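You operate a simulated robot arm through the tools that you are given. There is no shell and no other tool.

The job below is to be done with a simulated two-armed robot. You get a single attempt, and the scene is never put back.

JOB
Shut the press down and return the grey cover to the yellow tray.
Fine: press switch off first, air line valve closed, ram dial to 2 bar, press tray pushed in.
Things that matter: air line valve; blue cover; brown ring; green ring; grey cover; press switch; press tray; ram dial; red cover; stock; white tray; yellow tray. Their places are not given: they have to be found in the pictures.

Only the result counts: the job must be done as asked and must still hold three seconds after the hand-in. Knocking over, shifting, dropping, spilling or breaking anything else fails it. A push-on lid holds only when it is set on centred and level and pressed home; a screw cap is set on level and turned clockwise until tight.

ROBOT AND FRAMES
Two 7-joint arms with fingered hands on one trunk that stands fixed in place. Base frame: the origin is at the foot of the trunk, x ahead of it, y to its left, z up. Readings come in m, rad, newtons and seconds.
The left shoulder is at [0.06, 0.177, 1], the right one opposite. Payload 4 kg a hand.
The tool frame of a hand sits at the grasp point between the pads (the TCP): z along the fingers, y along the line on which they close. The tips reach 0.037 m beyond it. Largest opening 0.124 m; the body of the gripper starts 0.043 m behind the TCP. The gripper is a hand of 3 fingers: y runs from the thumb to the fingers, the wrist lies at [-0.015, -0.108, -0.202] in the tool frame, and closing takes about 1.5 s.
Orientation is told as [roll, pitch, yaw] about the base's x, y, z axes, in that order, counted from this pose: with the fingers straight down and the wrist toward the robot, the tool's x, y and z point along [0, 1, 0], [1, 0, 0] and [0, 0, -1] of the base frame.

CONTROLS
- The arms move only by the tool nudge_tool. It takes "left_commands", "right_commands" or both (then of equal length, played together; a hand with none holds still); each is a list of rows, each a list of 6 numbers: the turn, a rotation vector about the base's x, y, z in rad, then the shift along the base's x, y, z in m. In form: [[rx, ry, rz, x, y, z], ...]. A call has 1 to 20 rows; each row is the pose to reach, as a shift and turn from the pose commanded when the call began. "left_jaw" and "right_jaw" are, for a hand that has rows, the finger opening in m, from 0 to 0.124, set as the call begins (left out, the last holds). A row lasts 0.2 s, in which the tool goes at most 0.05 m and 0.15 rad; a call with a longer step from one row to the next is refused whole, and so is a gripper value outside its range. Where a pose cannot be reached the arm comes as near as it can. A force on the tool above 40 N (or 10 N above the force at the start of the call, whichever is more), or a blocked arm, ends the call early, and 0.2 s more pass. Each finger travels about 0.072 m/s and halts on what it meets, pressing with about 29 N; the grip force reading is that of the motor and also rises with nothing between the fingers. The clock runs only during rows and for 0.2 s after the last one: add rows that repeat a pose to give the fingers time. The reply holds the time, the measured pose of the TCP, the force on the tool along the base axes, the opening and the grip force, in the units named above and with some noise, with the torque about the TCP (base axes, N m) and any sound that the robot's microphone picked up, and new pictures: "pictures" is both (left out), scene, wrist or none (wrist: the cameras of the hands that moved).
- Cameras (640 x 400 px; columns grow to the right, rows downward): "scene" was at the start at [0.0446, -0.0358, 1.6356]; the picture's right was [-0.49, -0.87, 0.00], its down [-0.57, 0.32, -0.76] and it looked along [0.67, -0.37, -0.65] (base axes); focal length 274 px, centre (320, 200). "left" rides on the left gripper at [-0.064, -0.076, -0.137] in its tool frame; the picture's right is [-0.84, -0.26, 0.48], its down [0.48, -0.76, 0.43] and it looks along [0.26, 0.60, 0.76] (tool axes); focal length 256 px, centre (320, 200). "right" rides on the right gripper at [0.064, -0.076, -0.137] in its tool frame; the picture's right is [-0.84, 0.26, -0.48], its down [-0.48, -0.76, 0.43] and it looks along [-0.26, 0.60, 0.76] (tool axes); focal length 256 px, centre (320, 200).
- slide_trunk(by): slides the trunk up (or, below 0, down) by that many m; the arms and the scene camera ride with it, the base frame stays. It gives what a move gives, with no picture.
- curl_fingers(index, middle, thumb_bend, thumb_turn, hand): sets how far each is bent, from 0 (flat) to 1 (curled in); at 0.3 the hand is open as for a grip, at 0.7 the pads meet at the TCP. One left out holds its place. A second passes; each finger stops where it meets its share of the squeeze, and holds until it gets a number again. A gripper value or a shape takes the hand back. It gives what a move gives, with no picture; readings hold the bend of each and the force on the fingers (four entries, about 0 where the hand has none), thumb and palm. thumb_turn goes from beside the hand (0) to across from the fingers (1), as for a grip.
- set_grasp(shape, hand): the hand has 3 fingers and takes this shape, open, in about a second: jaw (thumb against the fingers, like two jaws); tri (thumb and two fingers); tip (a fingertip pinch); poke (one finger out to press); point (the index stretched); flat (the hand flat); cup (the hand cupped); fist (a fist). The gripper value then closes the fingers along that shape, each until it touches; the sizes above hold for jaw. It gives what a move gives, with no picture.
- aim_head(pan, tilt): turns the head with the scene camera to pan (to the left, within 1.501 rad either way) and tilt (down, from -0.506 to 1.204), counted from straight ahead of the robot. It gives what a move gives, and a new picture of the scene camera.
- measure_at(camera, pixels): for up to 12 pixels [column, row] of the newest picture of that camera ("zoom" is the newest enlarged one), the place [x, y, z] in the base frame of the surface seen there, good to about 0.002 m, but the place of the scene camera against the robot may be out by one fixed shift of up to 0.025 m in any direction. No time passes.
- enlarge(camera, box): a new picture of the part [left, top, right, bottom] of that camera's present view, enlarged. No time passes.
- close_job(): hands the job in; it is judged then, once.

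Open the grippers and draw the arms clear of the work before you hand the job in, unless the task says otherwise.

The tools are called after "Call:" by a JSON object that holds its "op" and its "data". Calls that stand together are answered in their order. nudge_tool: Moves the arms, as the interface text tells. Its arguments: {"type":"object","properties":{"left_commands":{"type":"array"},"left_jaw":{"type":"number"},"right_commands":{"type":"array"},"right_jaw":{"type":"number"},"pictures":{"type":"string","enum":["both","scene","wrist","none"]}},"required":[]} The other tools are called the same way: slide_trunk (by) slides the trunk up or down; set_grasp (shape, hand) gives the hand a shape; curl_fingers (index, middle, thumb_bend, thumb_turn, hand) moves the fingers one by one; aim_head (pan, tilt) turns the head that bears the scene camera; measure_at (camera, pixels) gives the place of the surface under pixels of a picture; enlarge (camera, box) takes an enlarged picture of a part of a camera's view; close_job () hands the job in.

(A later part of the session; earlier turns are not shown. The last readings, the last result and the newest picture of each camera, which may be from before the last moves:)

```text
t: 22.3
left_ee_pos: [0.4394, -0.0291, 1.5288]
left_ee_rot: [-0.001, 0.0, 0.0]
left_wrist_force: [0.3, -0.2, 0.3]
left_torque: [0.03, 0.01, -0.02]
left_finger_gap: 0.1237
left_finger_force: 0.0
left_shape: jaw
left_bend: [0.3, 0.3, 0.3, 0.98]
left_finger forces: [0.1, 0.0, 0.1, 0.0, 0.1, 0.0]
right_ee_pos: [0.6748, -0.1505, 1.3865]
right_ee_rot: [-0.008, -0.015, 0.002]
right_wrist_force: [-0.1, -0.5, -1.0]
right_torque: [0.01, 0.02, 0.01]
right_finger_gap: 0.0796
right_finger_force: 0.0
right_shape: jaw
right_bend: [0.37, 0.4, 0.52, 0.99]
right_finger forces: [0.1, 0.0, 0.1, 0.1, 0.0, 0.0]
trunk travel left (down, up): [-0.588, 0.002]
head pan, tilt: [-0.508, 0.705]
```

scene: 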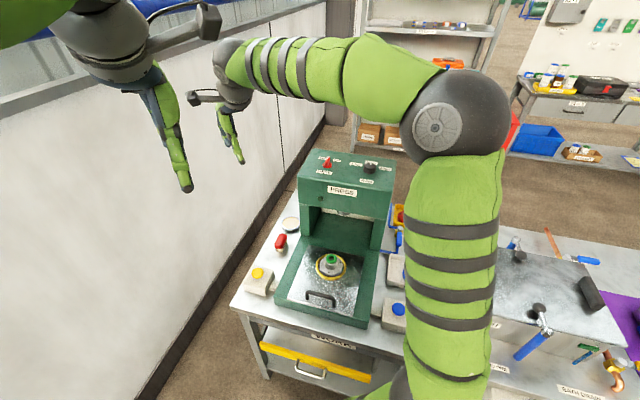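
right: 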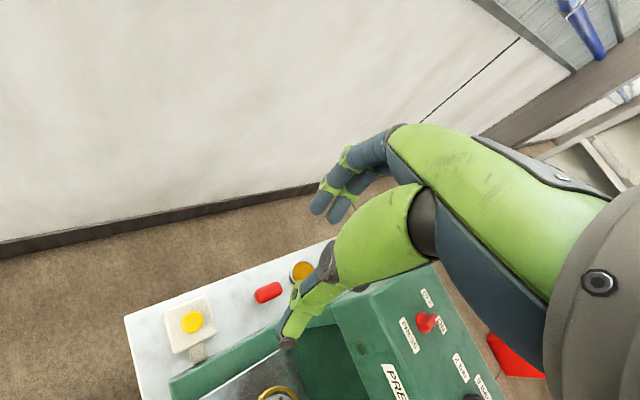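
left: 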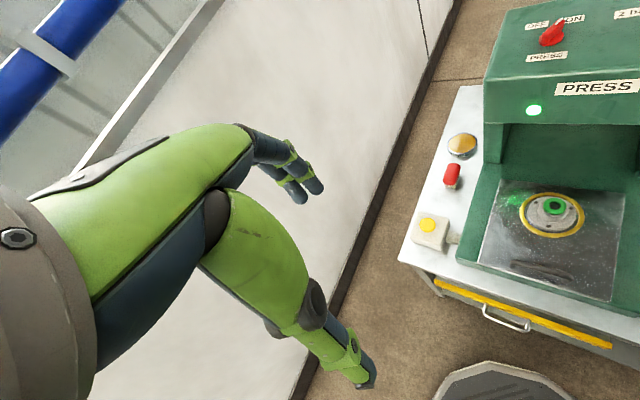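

The elbow bends again and the hand tracks. I go back over the switch, this time leaning the wrist about 0.25 rad toward the robot so the later turn stays inside reach; first stop is above at z about 1.29.

Call:
{"op": "nudge_tool", "data": {"right_commands": [[-0.027, -0.014, 0.091, 0.009, -0.039, -0.005], [-0.054, -0.028, 0.182, 0.018, -0.078, -0.01], [-0.081, -0.041, 0.273, 0.028, -0.117, -0.015], [-0.108, -0.055, 0.364, 0.037, -0.156, -0.02], [-0.135, -0.068, 0.456, 0.046, -0.195, -0.03], [-0.162, -0.082, 0.547, 0.056, -0.234, -0.04], [-0.189, -0.095, 0.638, 0.065, -0.273, -0.06], [-0.216, -0.109, 0.729, 0.074, -0.311, -0.09], [-0.216, -0.109, 0.729, 0.074, -0.311, -0.09]], "right_jaw": 0.07}}

Call:
{"op": "enlarge", "data": {"camera": "right", "box": [200, 190, 380, 370]}}

```text
t: 24.3
left_ee_pos: [0.4369, -0.0269, 1.5268]
left_ee_rot: [-0.001, 0.001, 0.0]
left_wrist_force: [0.0, 0.9, 0.8]
left_torque: [-0.01, -0.01, -0.01]
left_finger_gap: 0.1237
left_finger_force: 0.1
left_shape: jaw
left_bend: [0.3, 0.3, 0.3, 0.98]
left_finger forces: [0.1, 0.0, 0.0, 0.1, 0.0, 0.1]
right_ee_pos: [0.748, -0.4614, 1.2971]
right_ee_rot: [-0.244, -0.038, 0.741]
right_wrist_force: [0.5, -0.6, 0.3]
right_torque: [-0.02, -0.01, 0.01]
right_finger_gap: 0.0705
right_finger_force: 0.1
right_shape: jaw
right_bend: [0.39, 0.43, 0.54, 0.99]
right_finger forces: [0.1, 0.1, 0.0, 0.0, 0.0, 0.0]
trunk travel left (down, up): [-0.588, 0.002]
head pan, tilt: [-0.508, 0.705]
```

scene: 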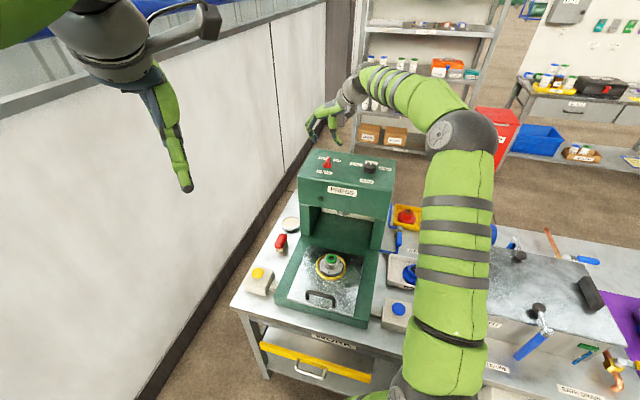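
right: 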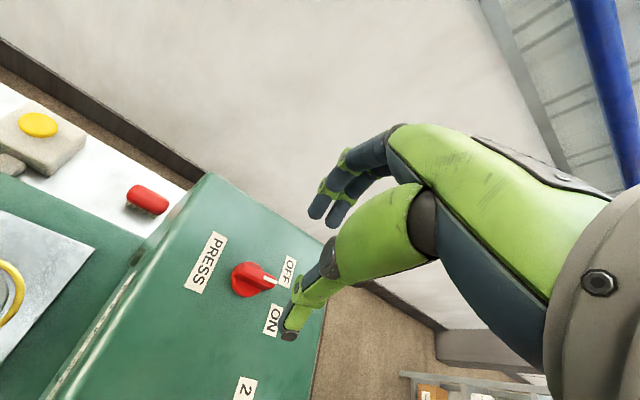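

```text
2.22 times, centred on (290, 280) of right
```

zoom: 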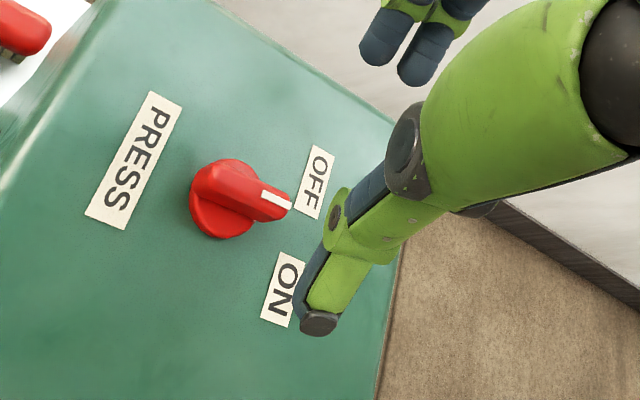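

The hand is at (0.748,-0.461,1.297) as wanted and the elbow is bent. I measure the bar again from here before lowering.

Call:
{"op": "measure_at", "data": {"camera": "zoom", "pixels": [[208, 175], [225, 182], [245, 190], [265, 197], [285, 203], [225, 235], [245, 165], [317, 180], [280, 290]]}}

```text
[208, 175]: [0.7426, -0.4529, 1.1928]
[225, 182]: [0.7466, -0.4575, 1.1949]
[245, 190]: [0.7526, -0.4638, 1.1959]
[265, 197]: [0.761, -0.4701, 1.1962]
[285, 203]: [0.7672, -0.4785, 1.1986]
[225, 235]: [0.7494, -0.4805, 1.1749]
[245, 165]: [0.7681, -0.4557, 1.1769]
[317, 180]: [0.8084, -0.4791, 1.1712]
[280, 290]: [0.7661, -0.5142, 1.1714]
```

The bar now lies at azimuth -46°; OFF should be at about -15°. I lower 0.076 m to straddle it and then close.

Call:
{"op": "nudge_tool", "data": {"right_commands": [[0, 0, 0, 0, 0, -0.03], [0, 0, 0, 0, 0, -0.055], [0, 0, 0, 0, 0, -0.068], [0, 0, 0, 0, 0, -0.076], [0, 0, 0, 0, 0, -0.076]], "pictures": "none"}}

Call:
{"op": "nudge_tool", "data": {"right_commands": [[0, 0, 0, 0, 0, 0], [0, 0, 0, 0, 0, 0], [0, 0, 0, 0, 0, 0], [0, 0, 0, 0, 0, 0], [0, 0, 0, 0, 0, 0]], "right_jaw": 0.0, "pictures": "wrist"}}

```text
t: 25.5
left_ee_pos: [0.4379, -0.0276, 1.5268]
left_ee_rot: [-0.001, 0.0, 0.001]
left_wrist_force: [-0.1, -0.4, 0.2]
left_torque: [0.03, 0.01, 0.01]
left_finger_gap: 0.1238
left_finger_force: 0.0
left_shape: jaw
left_bend: [0.3, 0.3, 0.3, 0.98]
left_finger forces: [0.1, 0.0, 0.0, 0.1, 0.0, 0.1]
right_ee_pos: [0.7488, -0.4615, 1.2235]
right_ee_rot: [-0.242, -0.039, 0.74]
right_wrist_force: [-0.1, 0.0, 0.2]
right_torque: [0.01, -0.01, -0.01]
right_finger_gap: 0.0704
right_finger_force: 0.1
right_shape: jaw
right_bend: [0.39, 0.43, 0.54, 0.99]
right_finger forces: [0.0, 0.0, 0.0, 0.0, 0.1, 0.1]
trunk travel left (down, up): [-0.588, 0.002]
head pan, tilt: [-0.508, 0.705]
```

```text
t: 26.7
left_ee_pos: [0.4385, -0.0273, 1.5277]
left_ee_rot: [0.001, 0.0, 0.0]
left_wrist_force: [-0.3, 0.5, 0.3]
left_torque: [0.01, -0.01, -0.05]
left_finger_gap: 0.1235
left_finger_force: 0.1
left_shape: jaw
left_bend: [0.3, 0.3, 0.3, 0.98]
left_finger forces: [0.0, 0.0, 0.1, 0.0, 0.1, 0.0]
right_ee_pos: [0.749, -0.4619, 1.2232]
right_ee_rot: [-0.243, -0.038, 0.738]
right_wrist_force: [0.0, -0.1, 2.0]
right_torque: [0.02, -0.01, -0.04]
right_finger_gap: 0.0085
right_finger_force: 29.0
right_shape: jaw
right_bend: [0.66, 0.66, 0.68, 1.0]
right_finger forces: [16.9, 9.4, 0.0, 0.0, 26.2, 0.0]
trunk travel left (down, up): [-0.588, 0.002]
head pan, tilt: [-0.508, 0.705]
```

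right: 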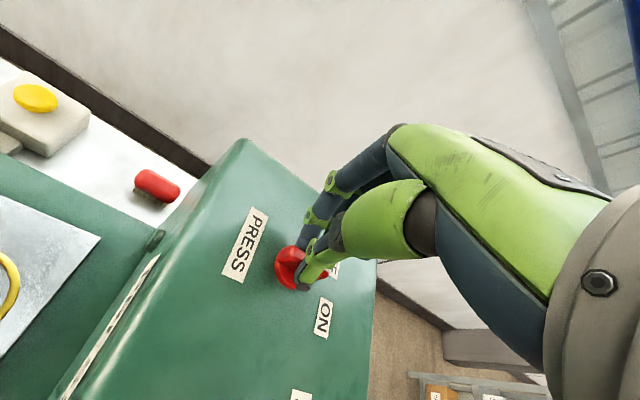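

The bar is gripped (gap 0.0085). I turn +0.62 rad about the knob's vertical axis.

Call:
{"op": "nudge_tool", "data": {"right_commands": [[0, 0, 0.08, -0.0003, -0.0006, 0], [0, 0, 0.16, -0.0005, -0.0012, 0], [0, 0, 0.24, -0.0007, -0.0017, 0], [0, 0, 0.32, -0.001, -0.0023, 0], [0, 0, 0.4, -0.0011, -0.0029, 0], [0, 0, 0.48, -0.0012, -0.0035, 0], [0, 0, 0.56, -0.0012, -0.0041, 0], [0, 0, 0.62, -0.0012, -0.0046, 0], [0, 0, 0.62, -0.0012, -0.0046, 0]]}}

Call:
{"op": "enlarge", "data": {"camera": "right", "box": [200, 190, 380, 370]}}

```text
t: 28.7
left_ee_pos: [0.4385, -0.028, 1.5279]
left_ee_rot: [-0.002, 0.0, 0.0]
left_wrist_force: [-0.4, 0.1, -0.3]
left_torque: [0.02, -0.01, -0.01]
left_finger_gap: 0.1237
left_finger_force: 0.0
left_shape: jaw
left_bend: [0.3, 0.3, 0.3, 0.98]
left_finger forces: [0.0, 0.0, 0.0, 0.0, 0.0, 0.0]
right_ee_pos: [0.7482, -0.4667, 1.224]
right_ee_rot: [-0.245, -0.039, 1.36]
right_wrist_force: [1.1, -5.3, 5.5]
right_torque: [-0.16, -0.06, -0.15]
right_finger_gap: 0.0081
right_finger_force: 28.7
right_shape: jaw
right_bend: [0.66, 0.67, 0.68, 1.0]
right_finger forces: [18.8, 6.8, 0.1, 0.0, 31.6, 0.1]
trunk travel left (down, up): [-0.588, 0.002]
head pan, tilt: [-0.508, 0.705]
```

scene: 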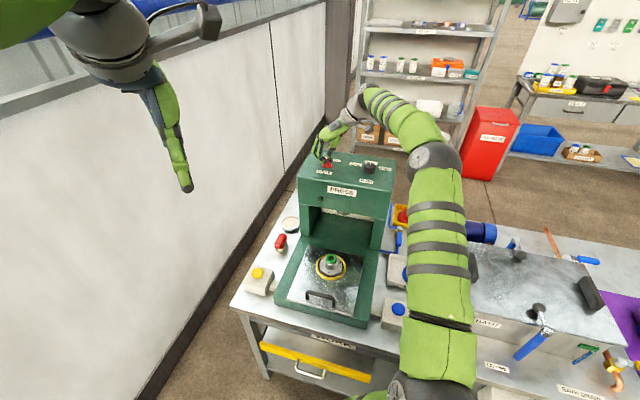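
right: 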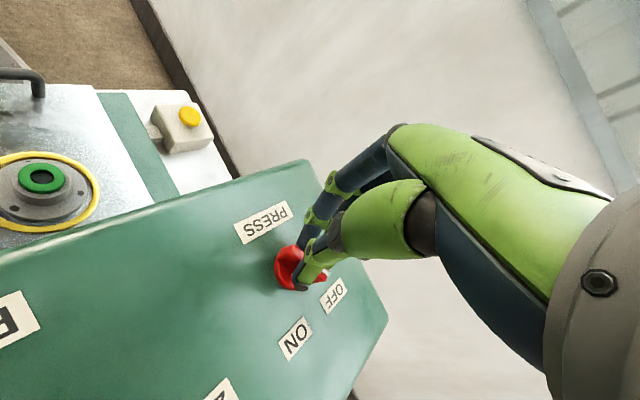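

```text
2.22 times, centred on (290, 280) of right
```

zoom: 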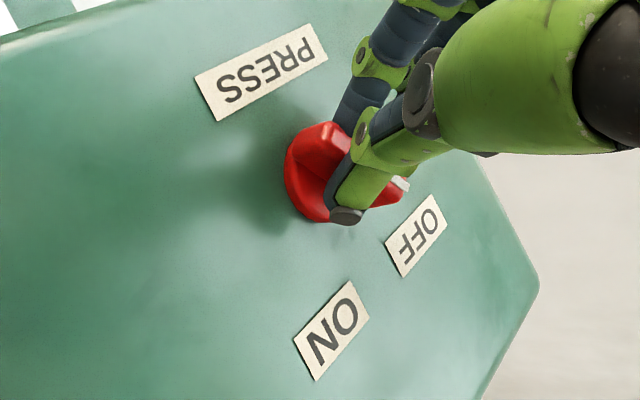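

The pointer now sits by OFF. I open, lift away and check its angle.

Call:
{"op": "nudge_tool", "data": {"right_commands": [[0, 0, 0, 0, 0, 0], [0, 0, 0, 0, 0, 0], [0, 0, 0, 0, 0, 0], [0, 0, 0, 0, 0, 0.02], [0, 0, -0.05, 0, 0, 0.05], [0, 0, -0.15, 0, 0.005, 0.08], [0, 0, -0.15, 0, 0.005, 0.08]], "right_jaw": 0.08}}

Call:
{"op": "enlarge", "data": {"camera": "right", "box": [200, 190, 380, 370]}}

Call:
{"op": "enlarge", "data": {"camera": "scene", "box": [290, 145, 400, 215]}}

```text
t: 30.3
left_ee_pos: [0.4388, -0.0277, 1.5267]
left_ee_rot: [-0.001, -0.001, -0.001]
left_wrist_force: [-0.1, 0.1, 0.4]
left_torque: [-0.03, 0.03, 0.0]
left_finger_gap: 0.1237
left_finger_force: 0.0
left_shape: jaw
left_bend: [0.3, 0.3, 0.3, 0.98]
left_finger forces: [0.0, 0.0, 0.1, 0.1, 0.0, 0.0]
right_ee_pos: [0.7465, -0.4595, 1.3037]
right_ee_rot: [-0.242, -0.038, 1.209]
right_wrist_force: [1.7, -0.1, 0.5]
right_torque: [0.03, 0.0, 0.02]
right_finger_gap: 0.0799
right_finger_force: 0.1
right_shape: jaw
right_bend: [0.37, 0.4, 0.52, 0.99]
right_finger forces: [0.0, 0.0, 0.0, 0.0, 0.1, 0.1]
trunk travel left (down, up): [-0.588, 0.002]
head pan, tilt: [-0.508, 0.705]
```

scene: 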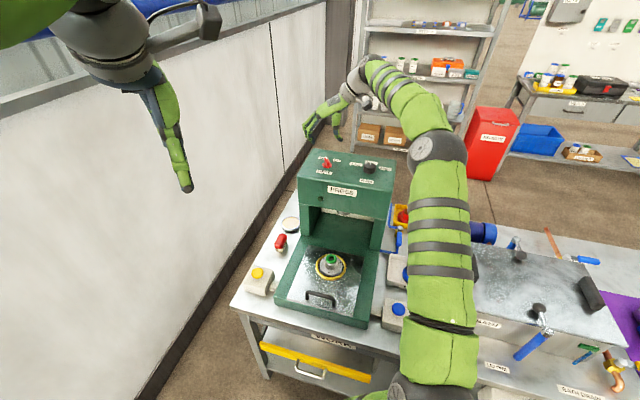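
right: 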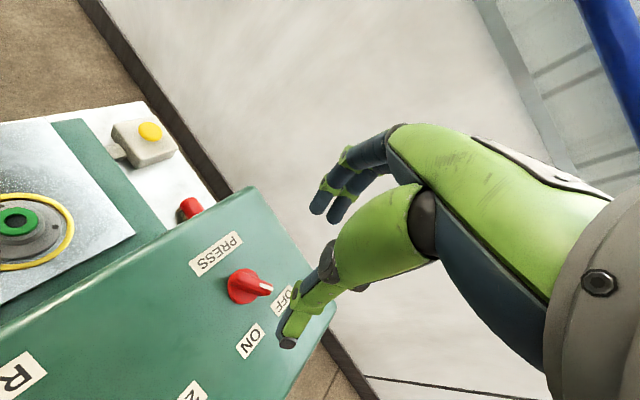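

```text
2.22 times, centred on (290, 280) of right
```

zoom: 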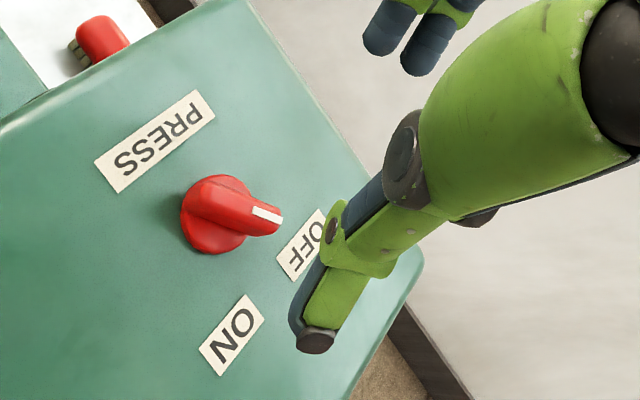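

```text
5.71 times, centred on (345, 180) of scene
```

zoom: 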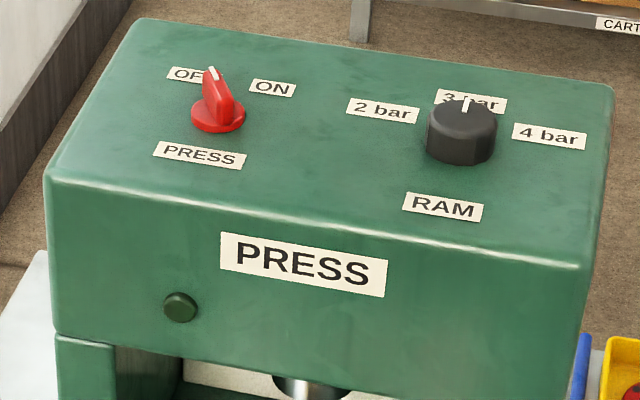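

The pointer is close to OFF; I measure its azimuth once more.

Call:
{"op": "enlarge", "data": {"camera": "right", "box": [200, 190, 380, 370]}}

Call:
{"op": "measure_at", "data": {"camera": "zoom", "pixels": [[197, 188], [212, 195], [230, 202], [250, 210], [270, 216], [276, 218]]}}

```text
2.22 times, centred on (290, 280) of right
```

zoom: 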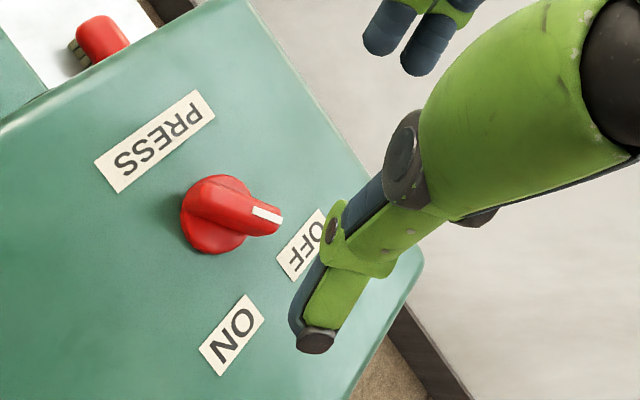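

```text
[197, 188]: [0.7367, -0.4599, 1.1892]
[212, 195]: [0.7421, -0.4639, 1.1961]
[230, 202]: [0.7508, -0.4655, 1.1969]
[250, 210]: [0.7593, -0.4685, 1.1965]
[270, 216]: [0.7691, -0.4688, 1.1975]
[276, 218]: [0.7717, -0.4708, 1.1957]
```

The pointer is at azimuth -13°, matching OFF, and the light is out. Next is the dial: I untilt the hand to yaw 0 and move above the dial near (0.655,-0.573).

Call:
{"op": "nudge_tool", "data": {"right_commands": [[0.0196, 0.018, -0.12, -0.009, -0.011, 0.003], [0.039, 0.036, -0.239, -0.018, -0.023, 0.006], [0.0587, 0.054, -0.359, -0.027, -0.034, 0.008], [0.0783, 0.072, -0.479, -0.037, -0.045, 0.01], [0.0979, 0.09, -0.598, -0.046, -0.057, 0.01], [0.1174, 0.108, -0.718, -0.055, -0.068, 0.01], [0.137, 0.126, -0.838, -0.064, -0.079, 0.01], [0.1566, 0.144, -0.957, -0.073, -0.091, 0.01], [0.1761, 0.162, -1.077, -0.082, -0.102, 0.01], [0.1957, 0.18, -1.197, -0.0915, -0.1135, 0.01], [0.1957, 0.18, -1.197, -0.0915, -0.1135, 0.01]]}}

Call:
{"op": "enlarge", "data": {"camera": "right", "box": [180, 190, 380, 370]}}

```text
t: 32.7
left_ee_pos: [0.4393, -0.0277, 1.5274]
left_ee_rot: [-0.001, 0.001, -0.002]
left_wrist_force: [0.5, 0.0, 0.4]
left_torque: [0.01, 0.03, -0.02]
left_finger_gap: 0.1237
left_finger_force: 0.0
left_shape: jaw
left_bend: [0.3, 0.3, 0.3, 0.98]
left_finger forces: [0.0, 0.1, 0.0, 0.0, 0.1, 0.0]
right_ee_pos: [0.6573, -0.5742, 1.3118]
right_ee_rot: [0.004, -0.004, -0.002]
right_wrist_force: [-0.1, -0.2, -0.7]
right_torque: [0.02, -0.04, -0.04]
right_finger_gap: 0.0796
right_finger_force: 0.1
right_shape: jaw
right_bend: [0.37, 0.4, 0.52, 0.99]
right_finger forces: [0.0, 0.1, 0.0, 0.1, 0.0, 0.1]
trunk travel left (down, up): [-0.588, 0.002]
head pan, tilt: [-0.508, 0.705]
```

scene: 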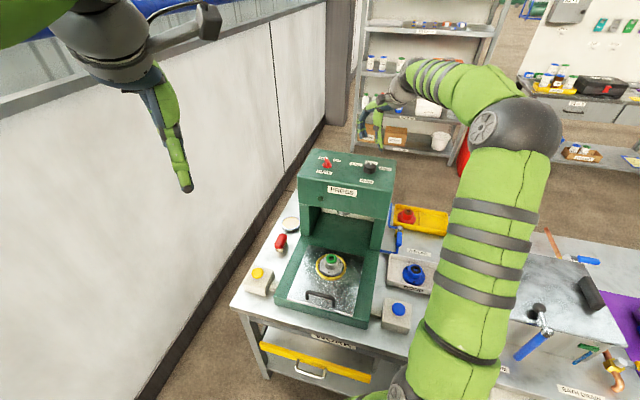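
right: 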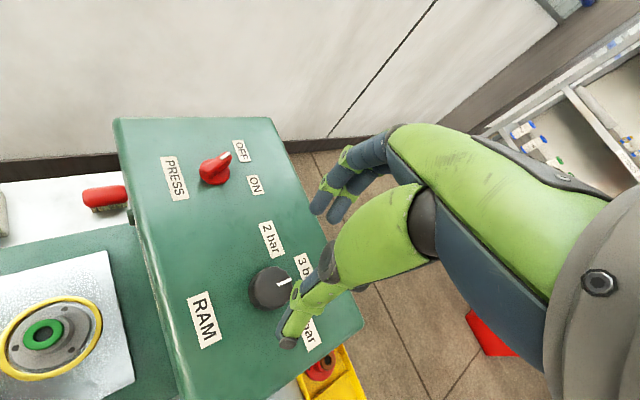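

```text
2.22 times, centred on (280, 280) of right
```

zoom: 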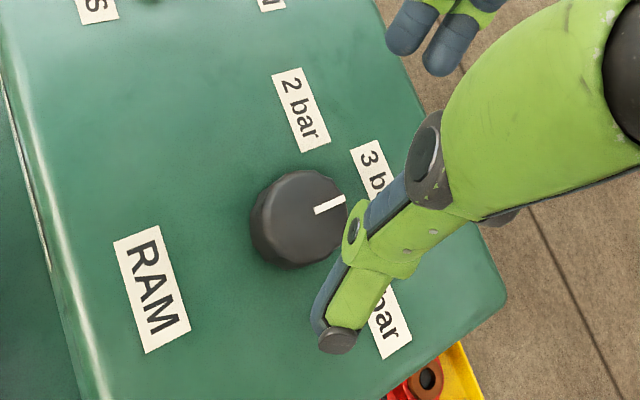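

Call:
{"op": "measure_at", "data": {"camera": "zoom", "pixels": [[342, 200], [316, 210], [305, 213], [268, 185], [265, 215], [300, 172], [325, 180], [255, 235], [290, 265], [300, 110], [367, 170], [388, 320]]}}

```text
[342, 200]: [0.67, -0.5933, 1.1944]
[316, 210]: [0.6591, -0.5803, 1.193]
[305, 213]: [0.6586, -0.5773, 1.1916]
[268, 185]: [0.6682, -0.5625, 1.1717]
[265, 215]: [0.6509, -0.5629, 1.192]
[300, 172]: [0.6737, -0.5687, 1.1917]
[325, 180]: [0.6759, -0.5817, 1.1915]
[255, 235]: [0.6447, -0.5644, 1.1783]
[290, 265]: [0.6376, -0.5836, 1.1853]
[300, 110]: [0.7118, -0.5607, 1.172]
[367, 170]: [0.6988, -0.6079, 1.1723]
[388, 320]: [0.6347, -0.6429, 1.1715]
```

Dial centre is about (0.657,-0.578), top at z 1.193, pointer at azimuth about -45°; "2 bar" lies at about +17°, i.e. about 60° counter-clockwise. I lower the open hand around it with yaw -0.2.

Call:
{"op": "nudge_tool", "data": {"right_commands": [[0, 0, -0.1, 0.0005, -0.002, -0.03], [0, 0, -0.2, 0.001, -0.004, -0.06], [0, 0, -0.2, 0.001, -0.004, -0.08], [0, 0, -0.2, 0.001, -0.004, -0.097], [0, 0, -0.2, 0.001, -0.004, -0.097]], "right_jaw": 0.08, "pictures": "wrist"}}

Call:
{"op": "enlarge", "data": {"camera": "right", "box": [220, 180, 420, 350]}}

```text
t: 33.9
left_ee_pos: [0.4377, -0.0286, 1.5275]
left_ee_rot: [-0.001, 0.0, -0.001]
left_wrist_force: [-0.8, -0.3, -0.2]
left_torque: [0.01, -0.01, -0.03]
left_finger_gap: 0.1236
left_finger_force: 0.0
left_shape: jaw
left_bend: [0.3, 0.3, 0.3, 0.98]
left_finger forces: [0.0, 0.1, 0.1, 0.0, 0.1, 0.0]
right_ee_pos: [0.6571, -0.5777, 1.2155]
right_ee_rot: [0.004, -0.004, -0.199]
right_wrist_force: [1.3, 0.0, -0.7]
right_torque: [0.03, 0.01, 0.05]
right_finger_gap: 0.0799
right_finger_force: 0.0
right_shape: jaw
right_bend: [0.37, 0.4, 0.52, 0.99]
right_finger forces: [0.0, 0.0, 0.0, 0.0, 0.0, 0.0]
trunk travel left (down, up): [-0.588, 0.002]
head pan, tilt: [-0.508, 0.705]
```

right: 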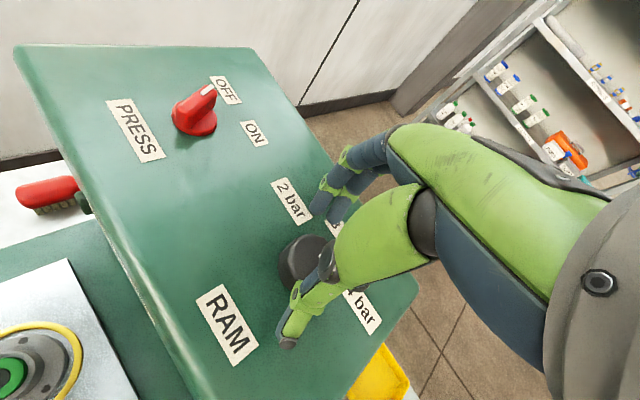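

```text
2.35 times, centred on (320, 265) of right
```

zoom: 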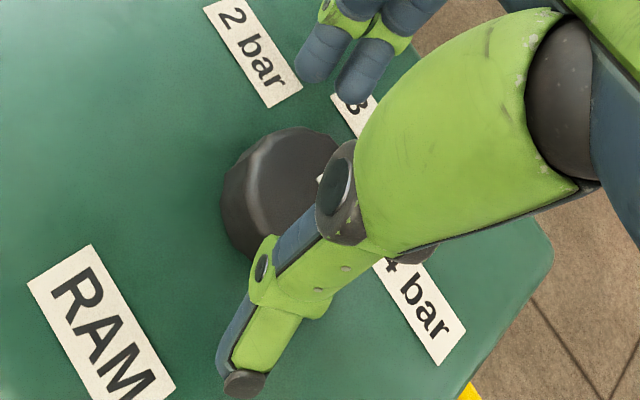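

The fingers straddle the dial at z 1.2155 without contact. I close on it.

Call:
{"op": "nudge_tool", "data": {"right_commands": [[0, 0, 0, 0, 0, 0], [0, 0, 0, 0, 0, 0], [0, 0, 0, 0, 0, 0], [0, 0, 0, 0, 0, 0], [0, 0, 0, 0, 0, 0]], "right_jaw": 0.0, "pictures": "wrist"}}

```text
t: 35.1
left_ee_pos: [0.4374, -0.0277, 1.5284]
left_ee_rot: [0.0, 0.0, 0.0]
left_wrist_force: [0.1, 0.7, 1.0]
left_torque: [-0.03, 0.04, 0.01]
left_finger_gap: 0.1237
left_finger_force: 0.1
left_shape: jaw
left_bend: [0.3, 0.3, 0.3, 0.98]
left_finger forces: [0.0, 0.1, 0.0, 0.0, 0.0, 0.1]
right_ee_pos: [0.6572, -0.5781, 1.2165]
right_ee_rot: [0.006, -0.003, -0.198]
right_wrist_force: [-1.4, 2.3, 1.9]
right_torque: [0.04, 0.09, -0.01]
right_finger_gap: 0.0372
right_finger_force: 29.1
right_shape: jaw
right_bend: [0.54, 0.56, 0.61, 1.0]
right_finger forces: [16.1, 9.7, 0.1, 0.1, 27.3, 0.0]
trunk travel left (down, up): [-0.588, 0.002]
head pan, tilt: [-0.508, 0.705]
```

right: 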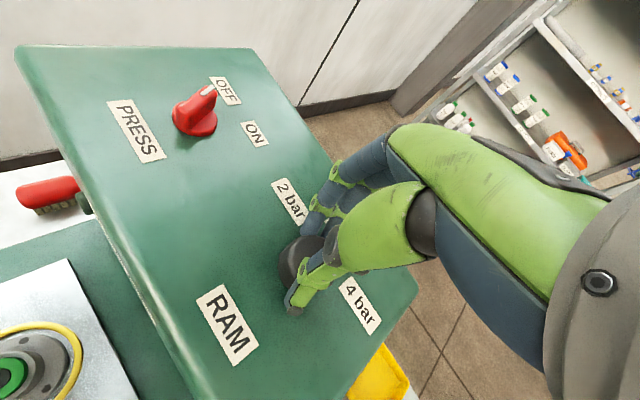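

The dial is gripped at 0.037 m. I turn it counter-clockwise by 1.0 rad.

Call:
{"op": "nudge_tool", "data": {"right_commands": [[0, 0, 0.1, 0, 0, 0], [0, 0, 0.2, 0, 0, 0], [0, 0, 0.3, 0, 0, 0], [0, 0, 0.4, 0, 0, 0], [0, 0, 0.5, 0, 0, 0], [0, 0, 0.6, 0, 0, 0], [0, 0, 0.7, 0, 0, 0], [0, 0, 0.8, 0, 0, 0], [0, 0, 0.9, 0, 0, 0], [0, 0, 1.0, 0, 0, 0], [0, 0, 1.0, 0, 0, 0]], "pictures": "wrist"}}

Call:
{"op": "nudge_tool", "data": {"right_commands": [[0, 0, 0, 0, 0, 0], [0, 0, 0, 0, 0, 0], [0, 0, 0, 0, 0, 0], [0, 0, 0, 0, 0, 0.03], [0, 0, 0, 0, 0, 0.06], [0, 0, -0.1, -0.01, 0.01, 0.09], [0, 0, -0.1, -0.01, 0.01, 0.09]], "right_jaw": 0.08}}

Call:
{"op": "enlarge", "data": {"camera": "right", "box": [180, 190, 380, 370]}}

```text
t: 37.5
left_ee_pos: [0.4371, -0.0272, 1.5282]
left_ee_rot: [0.0, -0.001, -0.001]
left_wrist_force: [0.4, 0.6, 0.4]
left_torque: [0.0, 0.01, -0.01]
left_finger_gap: 0.1238
left_finger_force: 0.2
left_shape: jaw
left_bend: [0.3, 0.3, 0.3, 0.98]
left_finger forces: [0.1, 0.1, 0.0, 0.0, 0.1, 0.0]
right_ee_pos: [0.6571, -0.5792, 1.2164]
right_ee_rot: [0.006, -0.004, 0.804]
right_wrist_force: [-5.9, -2.2, 3.7]
right_torque: [-0.17, 0.26, -0.03]
right_finger_gap: 0.0369
right_finger_force: 28.8
right_shape: jaw
right_bend: [0.55, 0.56, 0.6, 1.0]
right_finger forces: [15.8, 9.3, 0.1, 0.0, 30.7, 0.0]
trunk travel left (down, up): [-0.588, 0.002]
head pan, tilt: [-0.508, 0.705]
```

right: 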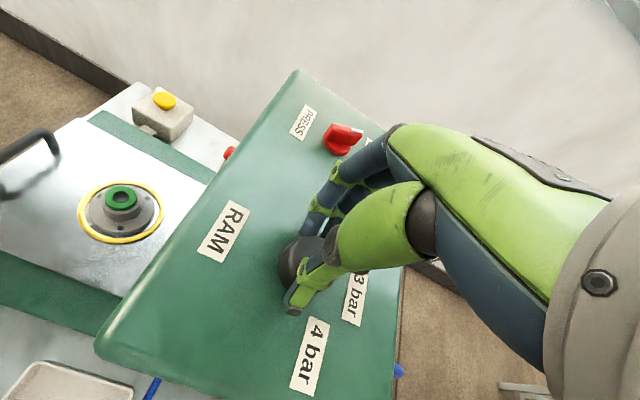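

```text
t: 39.1
left_ee_pos: [0.4403, -0.0287, 1.5255]
left_ee_rot: [0.003, 0.003, 0.0]
left_wrist_force: [0.3, 0.2, -0.1]
left_torque: [0.05, 0.01, 0.01]
left_finger_gap: 0.1237
left_finger_force: 0.1
left_shape: jaw
left_bend: [0.3, 0.3, 0.3, 0.98]
left_finger forces: [0.1, 0.0, 0.0, 0.0, 0.1, 0.1]
right_ee_pos: [0.6485, -0.5703, 1.3062]
right_ee_rot: [0.008, -0.003, 0.702]
right_wrist_force: [0.9, 0.0, -1.0]
right_torque: [0.04, 0.03, 0.04]
right_finger_gap: 0.0797
right_finger_force: 0.0
right_shape: jaw
right_bend: [0.37, 0.4, 0.52, 0.99]
right_finger forces: [0.0, 0.1, 0.0, 0.0, 0.0, 0.0]
trunk travel left (down, up): [-0.588, 0.002]
head pan, tilt: [-0.508, 0.705]
```

scene: 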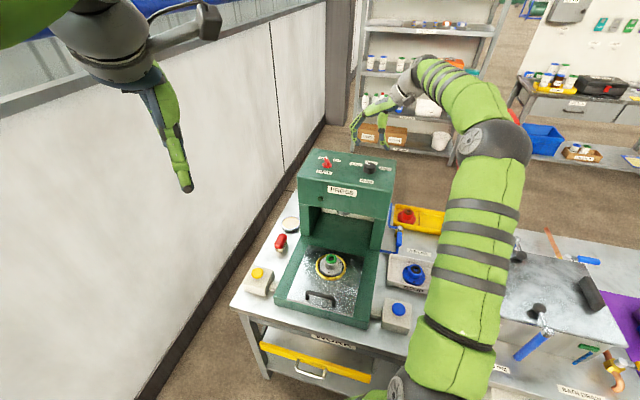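
right: 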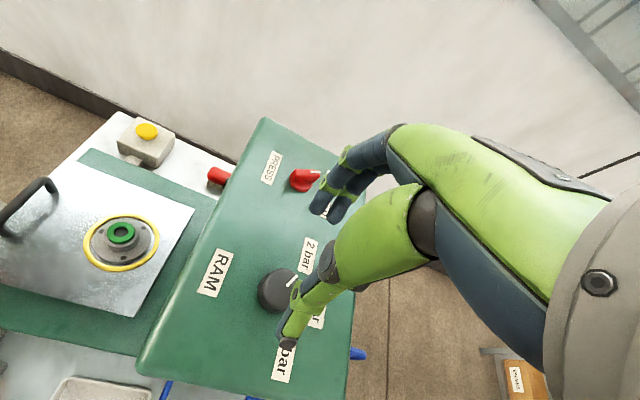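

```text
2.22 times, centred on (280, 280) of right
```

zoom: 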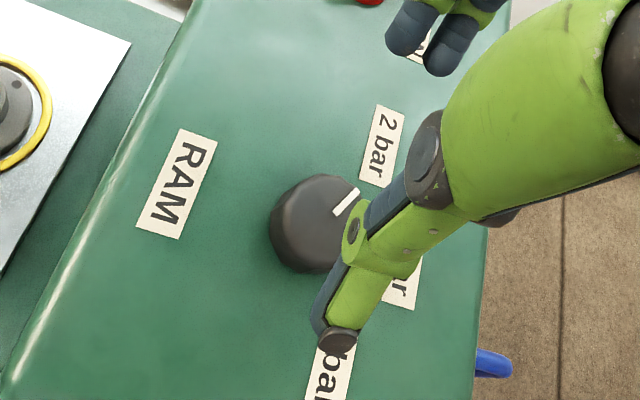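

The dial pointer moved toward 2 bar; I measure its angle against the label.

Call:
{"op": "measure_at", "data": {"camera": "zoom", "pixels": [[336, 213], [345, 203], [355, 193], [325, 220], [383, 145], [310, 180], [280, 215], [345, 182], [315, 220]]}}

Call:
{"op": "enlarge", "data": {"camera": "scene", "box": [310, 145, 410, 208]}}

```text
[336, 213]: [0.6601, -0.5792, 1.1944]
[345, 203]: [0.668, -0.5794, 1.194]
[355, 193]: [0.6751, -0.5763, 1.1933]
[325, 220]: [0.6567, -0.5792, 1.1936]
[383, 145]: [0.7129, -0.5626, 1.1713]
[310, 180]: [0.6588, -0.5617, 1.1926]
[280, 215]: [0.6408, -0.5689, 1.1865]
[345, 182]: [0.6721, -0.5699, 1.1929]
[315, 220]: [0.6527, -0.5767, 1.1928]
```

```text
6.35 times, centred on (360, 176) of scene
```

zoom: 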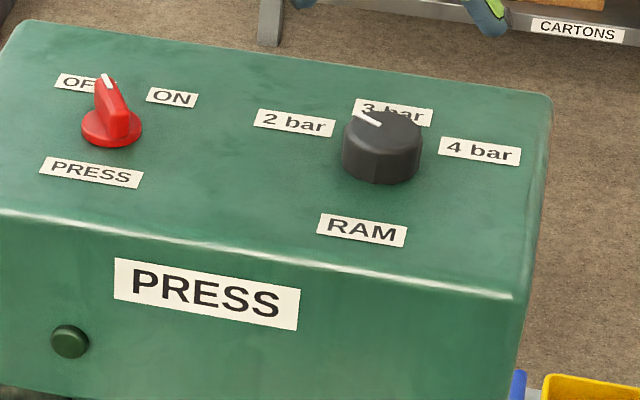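

Pointer azimuth reads about 11° while the label is at about 17°. I enlarge more and measure several points for a better estimate.

Call:
{"op": "enlarge", "data": {"camera": "right", "box": [250, 235, 320, 285]}}

Call:
{"op": "measure_at", "data": {"camera": "right", "pixels": [[317, 240], [309, 256], [301, 253], [213, 273], [307, 262]]}}

```text
8.00 times, centred on (285, 260) of right
```

zoom: 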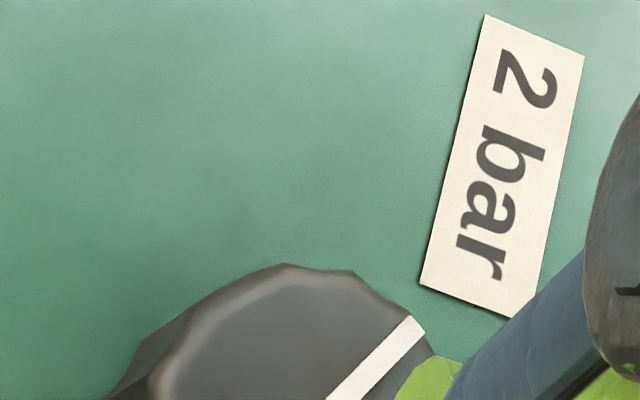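

```text
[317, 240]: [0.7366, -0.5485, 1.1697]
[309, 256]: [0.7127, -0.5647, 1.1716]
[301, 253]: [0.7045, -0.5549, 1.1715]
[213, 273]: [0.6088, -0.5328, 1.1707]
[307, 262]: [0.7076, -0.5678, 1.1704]
```

I measure along the pointer in this enlarged view.

Call:
{"op": "measure_at", "data": {"camera": "zoom", "pixels": [[411, 328], [400, 338], [390, 348], [380, 358], [370, 368], [360, 380], [350, 390], [345, 396]]}}

```text
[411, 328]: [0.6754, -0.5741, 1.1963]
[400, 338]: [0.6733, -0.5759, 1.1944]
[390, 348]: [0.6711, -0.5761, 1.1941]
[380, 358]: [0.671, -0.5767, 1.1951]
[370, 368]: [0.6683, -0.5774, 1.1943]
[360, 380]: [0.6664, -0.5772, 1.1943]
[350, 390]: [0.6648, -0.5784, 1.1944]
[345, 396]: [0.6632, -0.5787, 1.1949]
```

The pointer's azimuth comes out at about 16–17°, so it is at 2 bar. Next the air valve: I move the right hand back off the press to above the white tray side to look at the valve.

Call:
{"op": "nudge_tool", "data": {"right_commands": [[0, 0, -0.1, -0.045, 0, 0.01], [0, 0, -0.2, -0.09, -0.01, 0.01], [0, 0, -0.3, -0.13, -0.02, 0.0], [0, 0, -0.4, -0.17, -0.03, -0.02], [0, 0, -0.5, -0.2, -0.04, -0.05], [0, 0, -0.6, -0.225, -0.05, -0.09], [0, 0, -0.7, -0.245, -0.065, -0.13], [0, 0, -0.7, -0.25, -0.08, -0.17], [0, 0, -0.7, -0.25, -0.08, -0.21], [0, 0, -0.7, -0.25, -0.08, -0.23], [0, 0, -0.7, -0.25, -0.08, -0.23]], "right_jaw": 0.08}}

Call:
{"op": "enlarge", "data": {"camera": "scene", "box": [370, 190, 470, 260]}}

```text
t: 41.5
left_ee_pos: [0.4388, -0.0278, 1.5273]
left_ee_rot: [0.001, 0.001, 0.0]
left_wrist_force: [0.3, -0.2, 0.4]
left_torque: [0.0, -0.03, 0.01]
left_finger_gap: 0.1238
left_finger_force: 0.1
left_shape: jaw
left_bend: [0.3, 0.3, 0.3, 0.98]
left_finger forces: [0.0, 0.1, 0.1, 0.1, 0.0, 0.0]
right_ee_pos: [0.3967, -0.6486, 1.0766]
right_ee_rot: [0.006, -0.004, 0.002]
right_wrist_force: [-0.1, -0.1, 0.0]
right_torque: [0.04, -0.01, 0.03]
right_finger_gap: 0.0796
right_finger_force: 0.1
right_shape: jaw
right_bend: [0.37, 0.4, 0.52, 0.99]
right_finger forces: [0.0, 0.0, 0.0, 0.0, 0.0, 0.0]
trunk travel left (down, up): [-0.588, 0.002]
head pan, tilt: [-0.508, 0.705]
```

scene: 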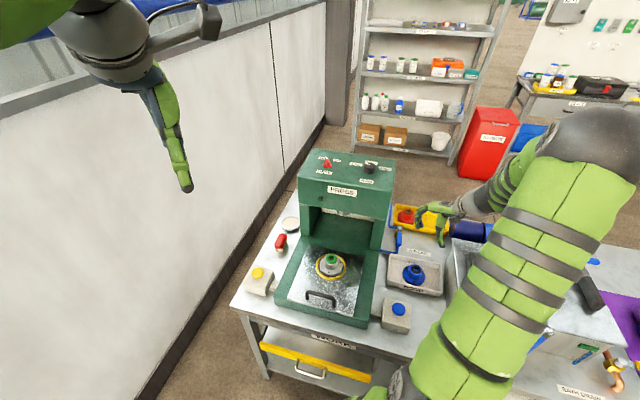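
right: 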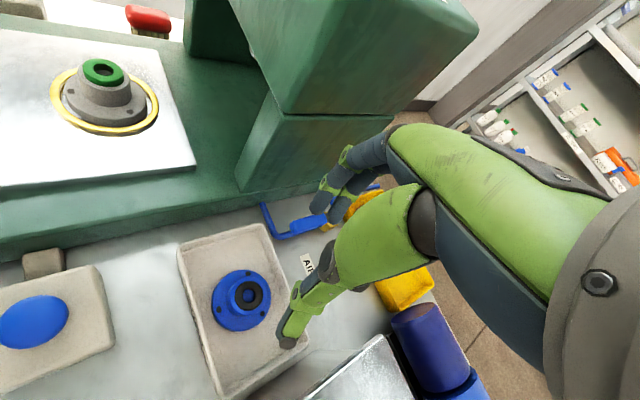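

```text
5.71 times, centred on (420, 225) of scene
```

zoom: 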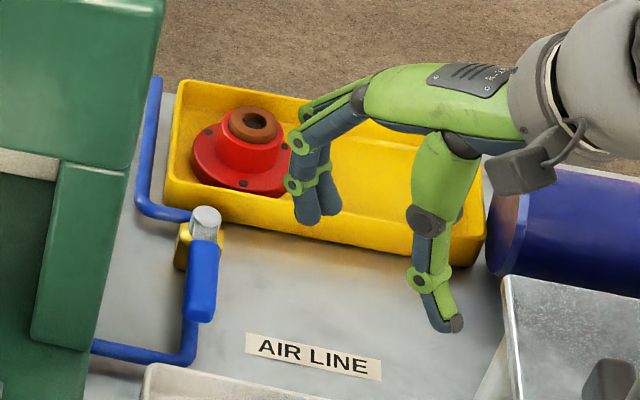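

The valve lever (blue, in the zoom from (205,215) to (200,310)) lies along the pipe, so it is open. I measure the lever, pipe and press side to see which side it can swing to.

Call:
{"op": "measure_at", "data": {"camera": "zoom", "pixels": [[205, 213], [205, 228], [203, 250], [200, 280], [198, 305], [190, 345], [120, 348], [183, 255], [155, 150], [95, 320], [85, 260], [65, 340]]}}

Call:
{"op": "measure_at", "data": {"camera": "right", "pixels": [[313, 222], [300, 227], [326, 220], [335, 212], [275, 233], [265, 210], [285, 200], [250, 205], [240, 290], [400, 285]]}}

Call:
{"op": "enlarge", "data": {"camera": "right", "box": [230, 170, 400, 270]}}

```text
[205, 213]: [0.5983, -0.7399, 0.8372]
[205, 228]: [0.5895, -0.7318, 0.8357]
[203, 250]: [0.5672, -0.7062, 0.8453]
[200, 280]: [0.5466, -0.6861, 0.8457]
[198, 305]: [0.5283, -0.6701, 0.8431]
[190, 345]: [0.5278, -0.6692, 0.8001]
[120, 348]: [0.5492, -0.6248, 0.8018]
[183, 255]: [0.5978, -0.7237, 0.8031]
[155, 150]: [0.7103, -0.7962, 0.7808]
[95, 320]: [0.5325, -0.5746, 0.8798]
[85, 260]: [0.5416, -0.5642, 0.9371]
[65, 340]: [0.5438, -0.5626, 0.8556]
```

```text
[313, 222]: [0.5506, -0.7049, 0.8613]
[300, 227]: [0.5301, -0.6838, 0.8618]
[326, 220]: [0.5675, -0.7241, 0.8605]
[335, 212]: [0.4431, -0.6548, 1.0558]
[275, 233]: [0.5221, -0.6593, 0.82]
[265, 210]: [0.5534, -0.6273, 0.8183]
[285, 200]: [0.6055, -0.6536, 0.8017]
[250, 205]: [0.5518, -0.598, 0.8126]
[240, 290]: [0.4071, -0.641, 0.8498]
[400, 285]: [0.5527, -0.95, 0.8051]
```

```text
3.76 times, centred on (315, 220) of right
```

zoom: 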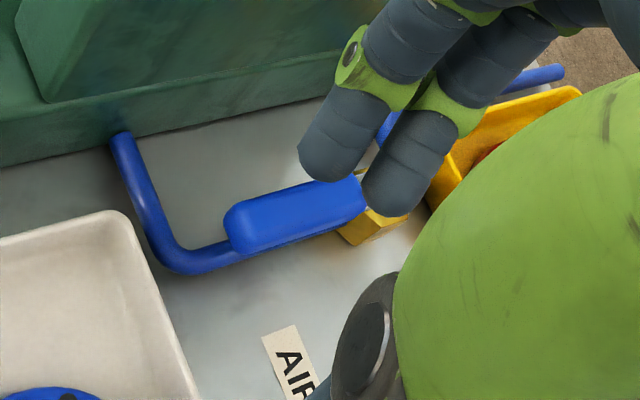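

The lever's free side is away from the press (the press base leaves only 0.076 m), so it must swing right. I bring the right hand over the lever with yaw 0.785, so the two fingers come down on the press side of it.

Call:
{"op": "nudge_tool", "data": {"right_commands": [[0, 0, 0.12, 0.03, -0.008, -0.01], [0, 0, 0.24, 0.06, -0.016, -0.03], [0, 0, 0.36, 0.09, -0.024, -0.05], [0, 0, 0.48, 0.12, -0.033, -0.07], [0, 0, 0.6, 0.142, -0.044, -0.09], [0, 0, 0.72, 0.142, -0.044, -0.11], [0, 0, 0.785, 0.142, -0.044, -0.12], [0, 0, 0.785, 0.142, -0.044, -0.12]], "right_jaw": 0.08}}

Call:
{"op": "enlarge", "data": {"camera": "scene", "box": [370, 190, 470, 260]}}

Call:
{"op": "enlarge", "data": {"camera": "right", "box": [200, 180, 400, 370]}}

```text
t: 43.3
left_ee_pos: [0.437, -0.0302, 1.5283]
left_ee_rot: [0.002, -0.002, -0.001]
left_wrist_force: [0.4, -0.1, -0.2]
left_torque: [0.03, -0.01, 0.02]
left_finger_gap: 0.1238
left_finger_force: 0.1
left_shape: jaw
left_bend: [0.3, 0.3, 0.3, 0.98]
left_finger forces: [0.0, 0.0, 0.0, 0.0, 0.0, 0.0]
right_ee_pos: [0.5363, -0.6953, 0.9566]
right_ee_rot: [0.001, -0.002, 0.786]
right_wrist_force: [-18.3, -24.8, 8.0]
right_torque: [0.88, -0.9, -0.66]
right_finger_gap: 0.074
right_finger_force: 0.1
right_shape: jaw
right_bend: [0.37, 0.48, 0.52, 0.99]
right_finger forces: [0.1, 30.7, 0.0, 0.1, 0.0, 0.1]
trunk travel left (down, up): [-0.588, 0.002]
head pan, tilt: [-0.508, 0.705]
```

scene: 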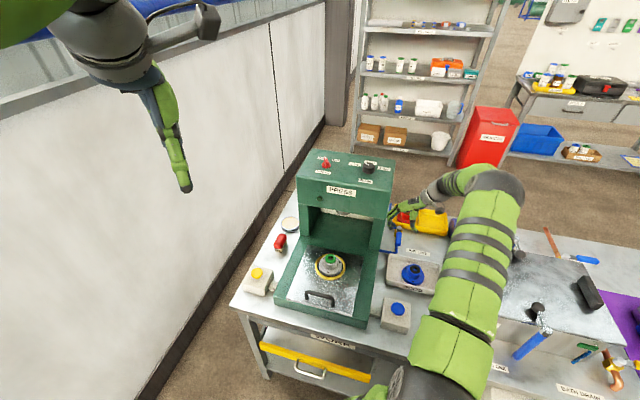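
right: 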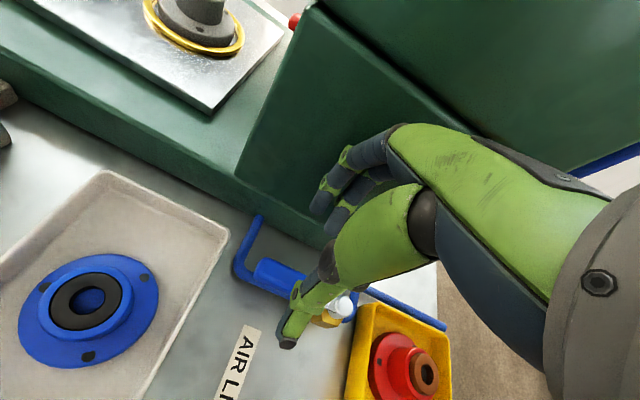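

```text
5.71 times, centred on (420, 225) of scene
```

zoom: 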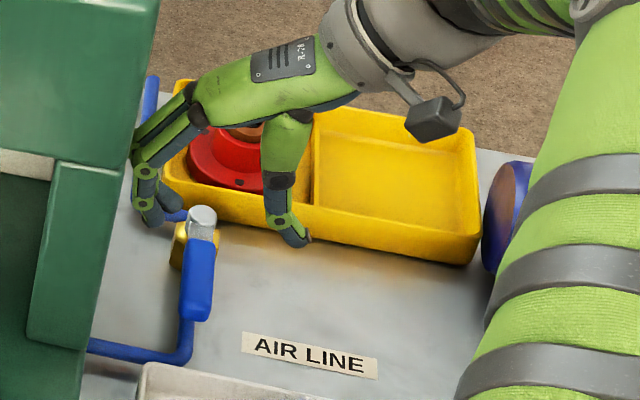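

```text
2.11 times, centred on (300, 275) of right
```

zoom: 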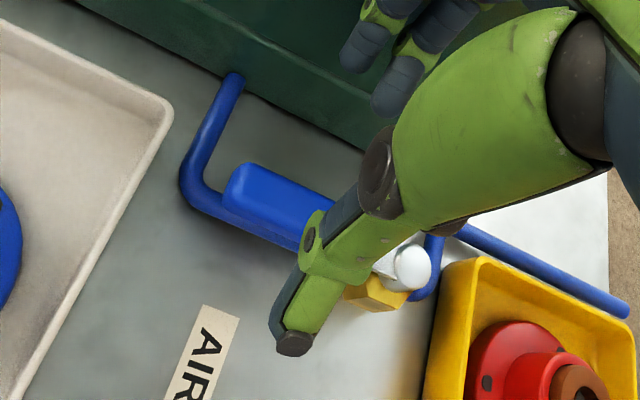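

The middle finger touched the press wall (30 N), so its knuckle bulges too far that way. I back off to the right at once, narrow the jaw and lean the wrist away from the press by 0.3 rad.

Call:
{"op": "nudge_tool", "data": {"right_commands": [[0, 0, 0, -0.03, -0.03, 0.01], [0.03, -0.03, 0, -0.03, -0.03, 0.02], [0.09, -0.09, 0, -0.03, -0.03, 0.02], [0.15, -0.15, 0, -0.03, -0.03, 0.02], [0.21, -0.21, 0, -0.03, -0.03, 0.02], [0.21, -0.21, 0, -0.03, -0.03, 0.02]], "right_jaw": 0.05}}

Call:
{"op": "enlarge", "data": {"camera": "right", "box": [200, 180, 400, 370]}}

Call:
{"op": "enlarge", "data": {"camera": "scene", "box": [370, 190, 470, 260]}}

```text
t: 44.7
left_ee_pos: [0.4386, -0.0274, 1.5269]
left_ee_rot: [-0.001, -0.001, 0.0]
left_wrist_force: [0.2, 0.5, -0.2]
left_torque: [-0.02, 0.01, 0.02]
left_finger_gap: 0.1236
left_finger_force: 0.0
left_shape: jaw
left_bend: [0.3, 0.3, 0.3, 0.98]
left_finger forces: [0.1, 0.1, 0.0, 0.1, 0.0, 0.0]
right_ee_pos: [0.5092, -0.7225, 0.9757]
right_ee_rot: [0.004, -0.301, 0.785]
right_wrist_force: [0.2, 0.0, -0.6]
right_torque: [0.03, -0.01, -0.02]
right_finger_gap: 0.0502
right_finger_force: 0.1
right_shape: jaw
right_bend: [0.46, 0.5, 0.59, 1.0]
right_finger forces: [0.0, 0.0, 0.1, 0.0, 0.1, 0.1]
trunk travel left (down, up): [-0.588, 0.002]
head pan, tilt: [-0.508, 0.705]
```

scene: 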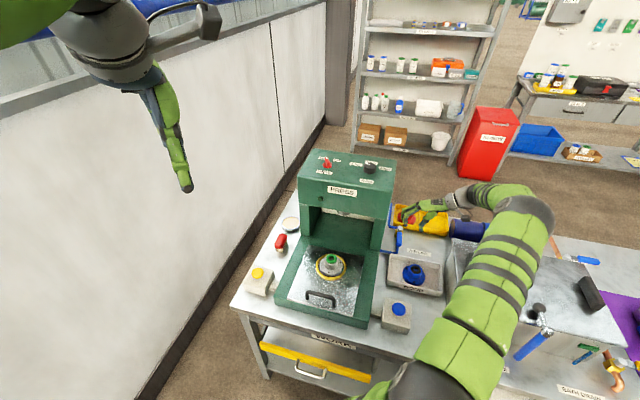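
right: 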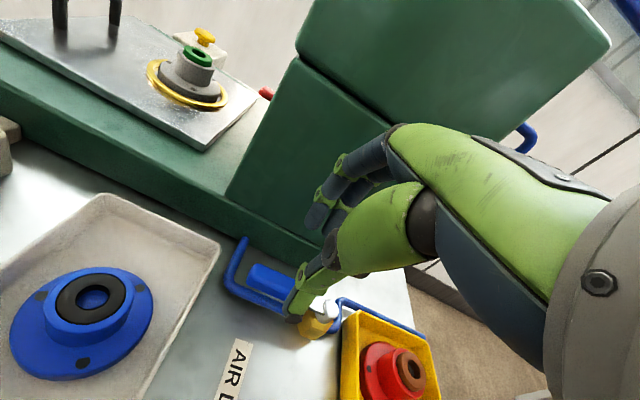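

```text
2.11 times, centred on (300, 275) of right
```

zoom: 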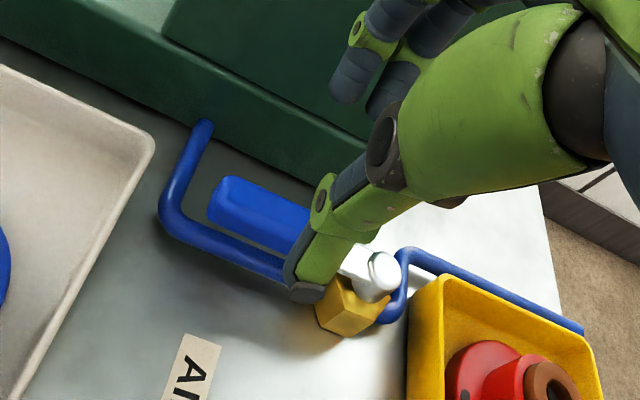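

```text
5.71 times, centred on (420, 225) of scene
```

zoom: 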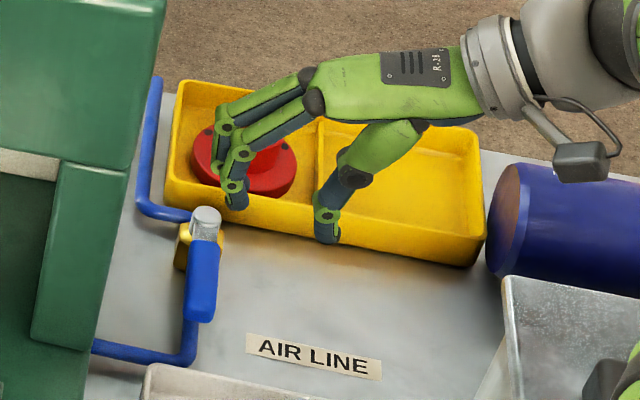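

This view shows the lever, stem and yellow tray well. I measure them.

Call:
{"op": "enlarge", "data": {"camera": "right", "box": [200, 180, 400, 370]}}

Call:
{"op": "measure_at", "data": {"camera": "zoom", "pixels": [[222, 195], [260, 205], [300, 222], [220, 218], [290, 250], [385, 265], [175, 210], [205, 125], [190, 110], [250, 150], [300, 180], [150, 140]]}}

Call:
{"op": "measure_at", "data": {"camera": "right", "pixels": [[346, 315], [405, 335], [345, 390], [398, 370], [365, 300], [220, 240], [330, 190], [320, 240], [300, 260]]}}

```text
2.11 times, centred on (300, 275) of right
```

zoom: 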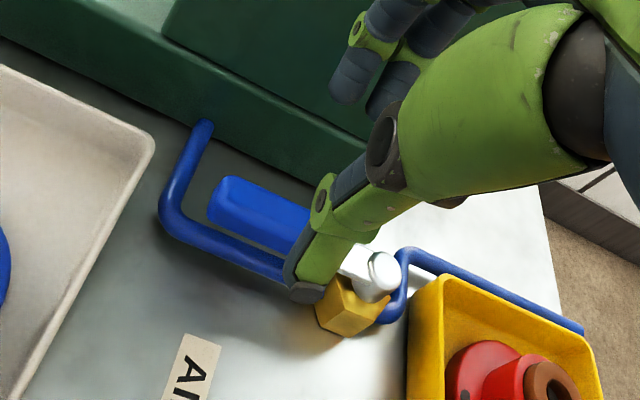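

```text
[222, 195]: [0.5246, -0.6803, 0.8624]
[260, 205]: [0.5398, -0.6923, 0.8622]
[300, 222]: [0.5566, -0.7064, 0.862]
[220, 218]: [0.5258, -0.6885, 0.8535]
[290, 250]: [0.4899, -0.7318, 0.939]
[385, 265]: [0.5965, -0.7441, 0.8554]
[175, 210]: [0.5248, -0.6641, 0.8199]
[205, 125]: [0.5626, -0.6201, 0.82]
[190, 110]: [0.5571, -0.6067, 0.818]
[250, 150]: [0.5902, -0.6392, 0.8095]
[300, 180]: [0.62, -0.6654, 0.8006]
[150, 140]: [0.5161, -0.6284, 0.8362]
```

```text
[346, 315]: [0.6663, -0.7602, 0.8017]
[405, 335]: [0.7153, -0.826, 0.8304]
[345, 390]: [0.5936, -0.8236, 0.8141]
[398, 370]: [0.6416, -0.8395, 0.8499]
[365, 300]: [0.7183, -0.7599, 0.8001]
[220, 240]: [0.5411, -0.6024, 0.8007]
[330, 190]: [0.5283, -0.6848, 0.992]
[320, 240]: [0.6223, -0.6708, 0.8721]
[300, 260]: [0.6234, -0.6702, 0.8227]
```

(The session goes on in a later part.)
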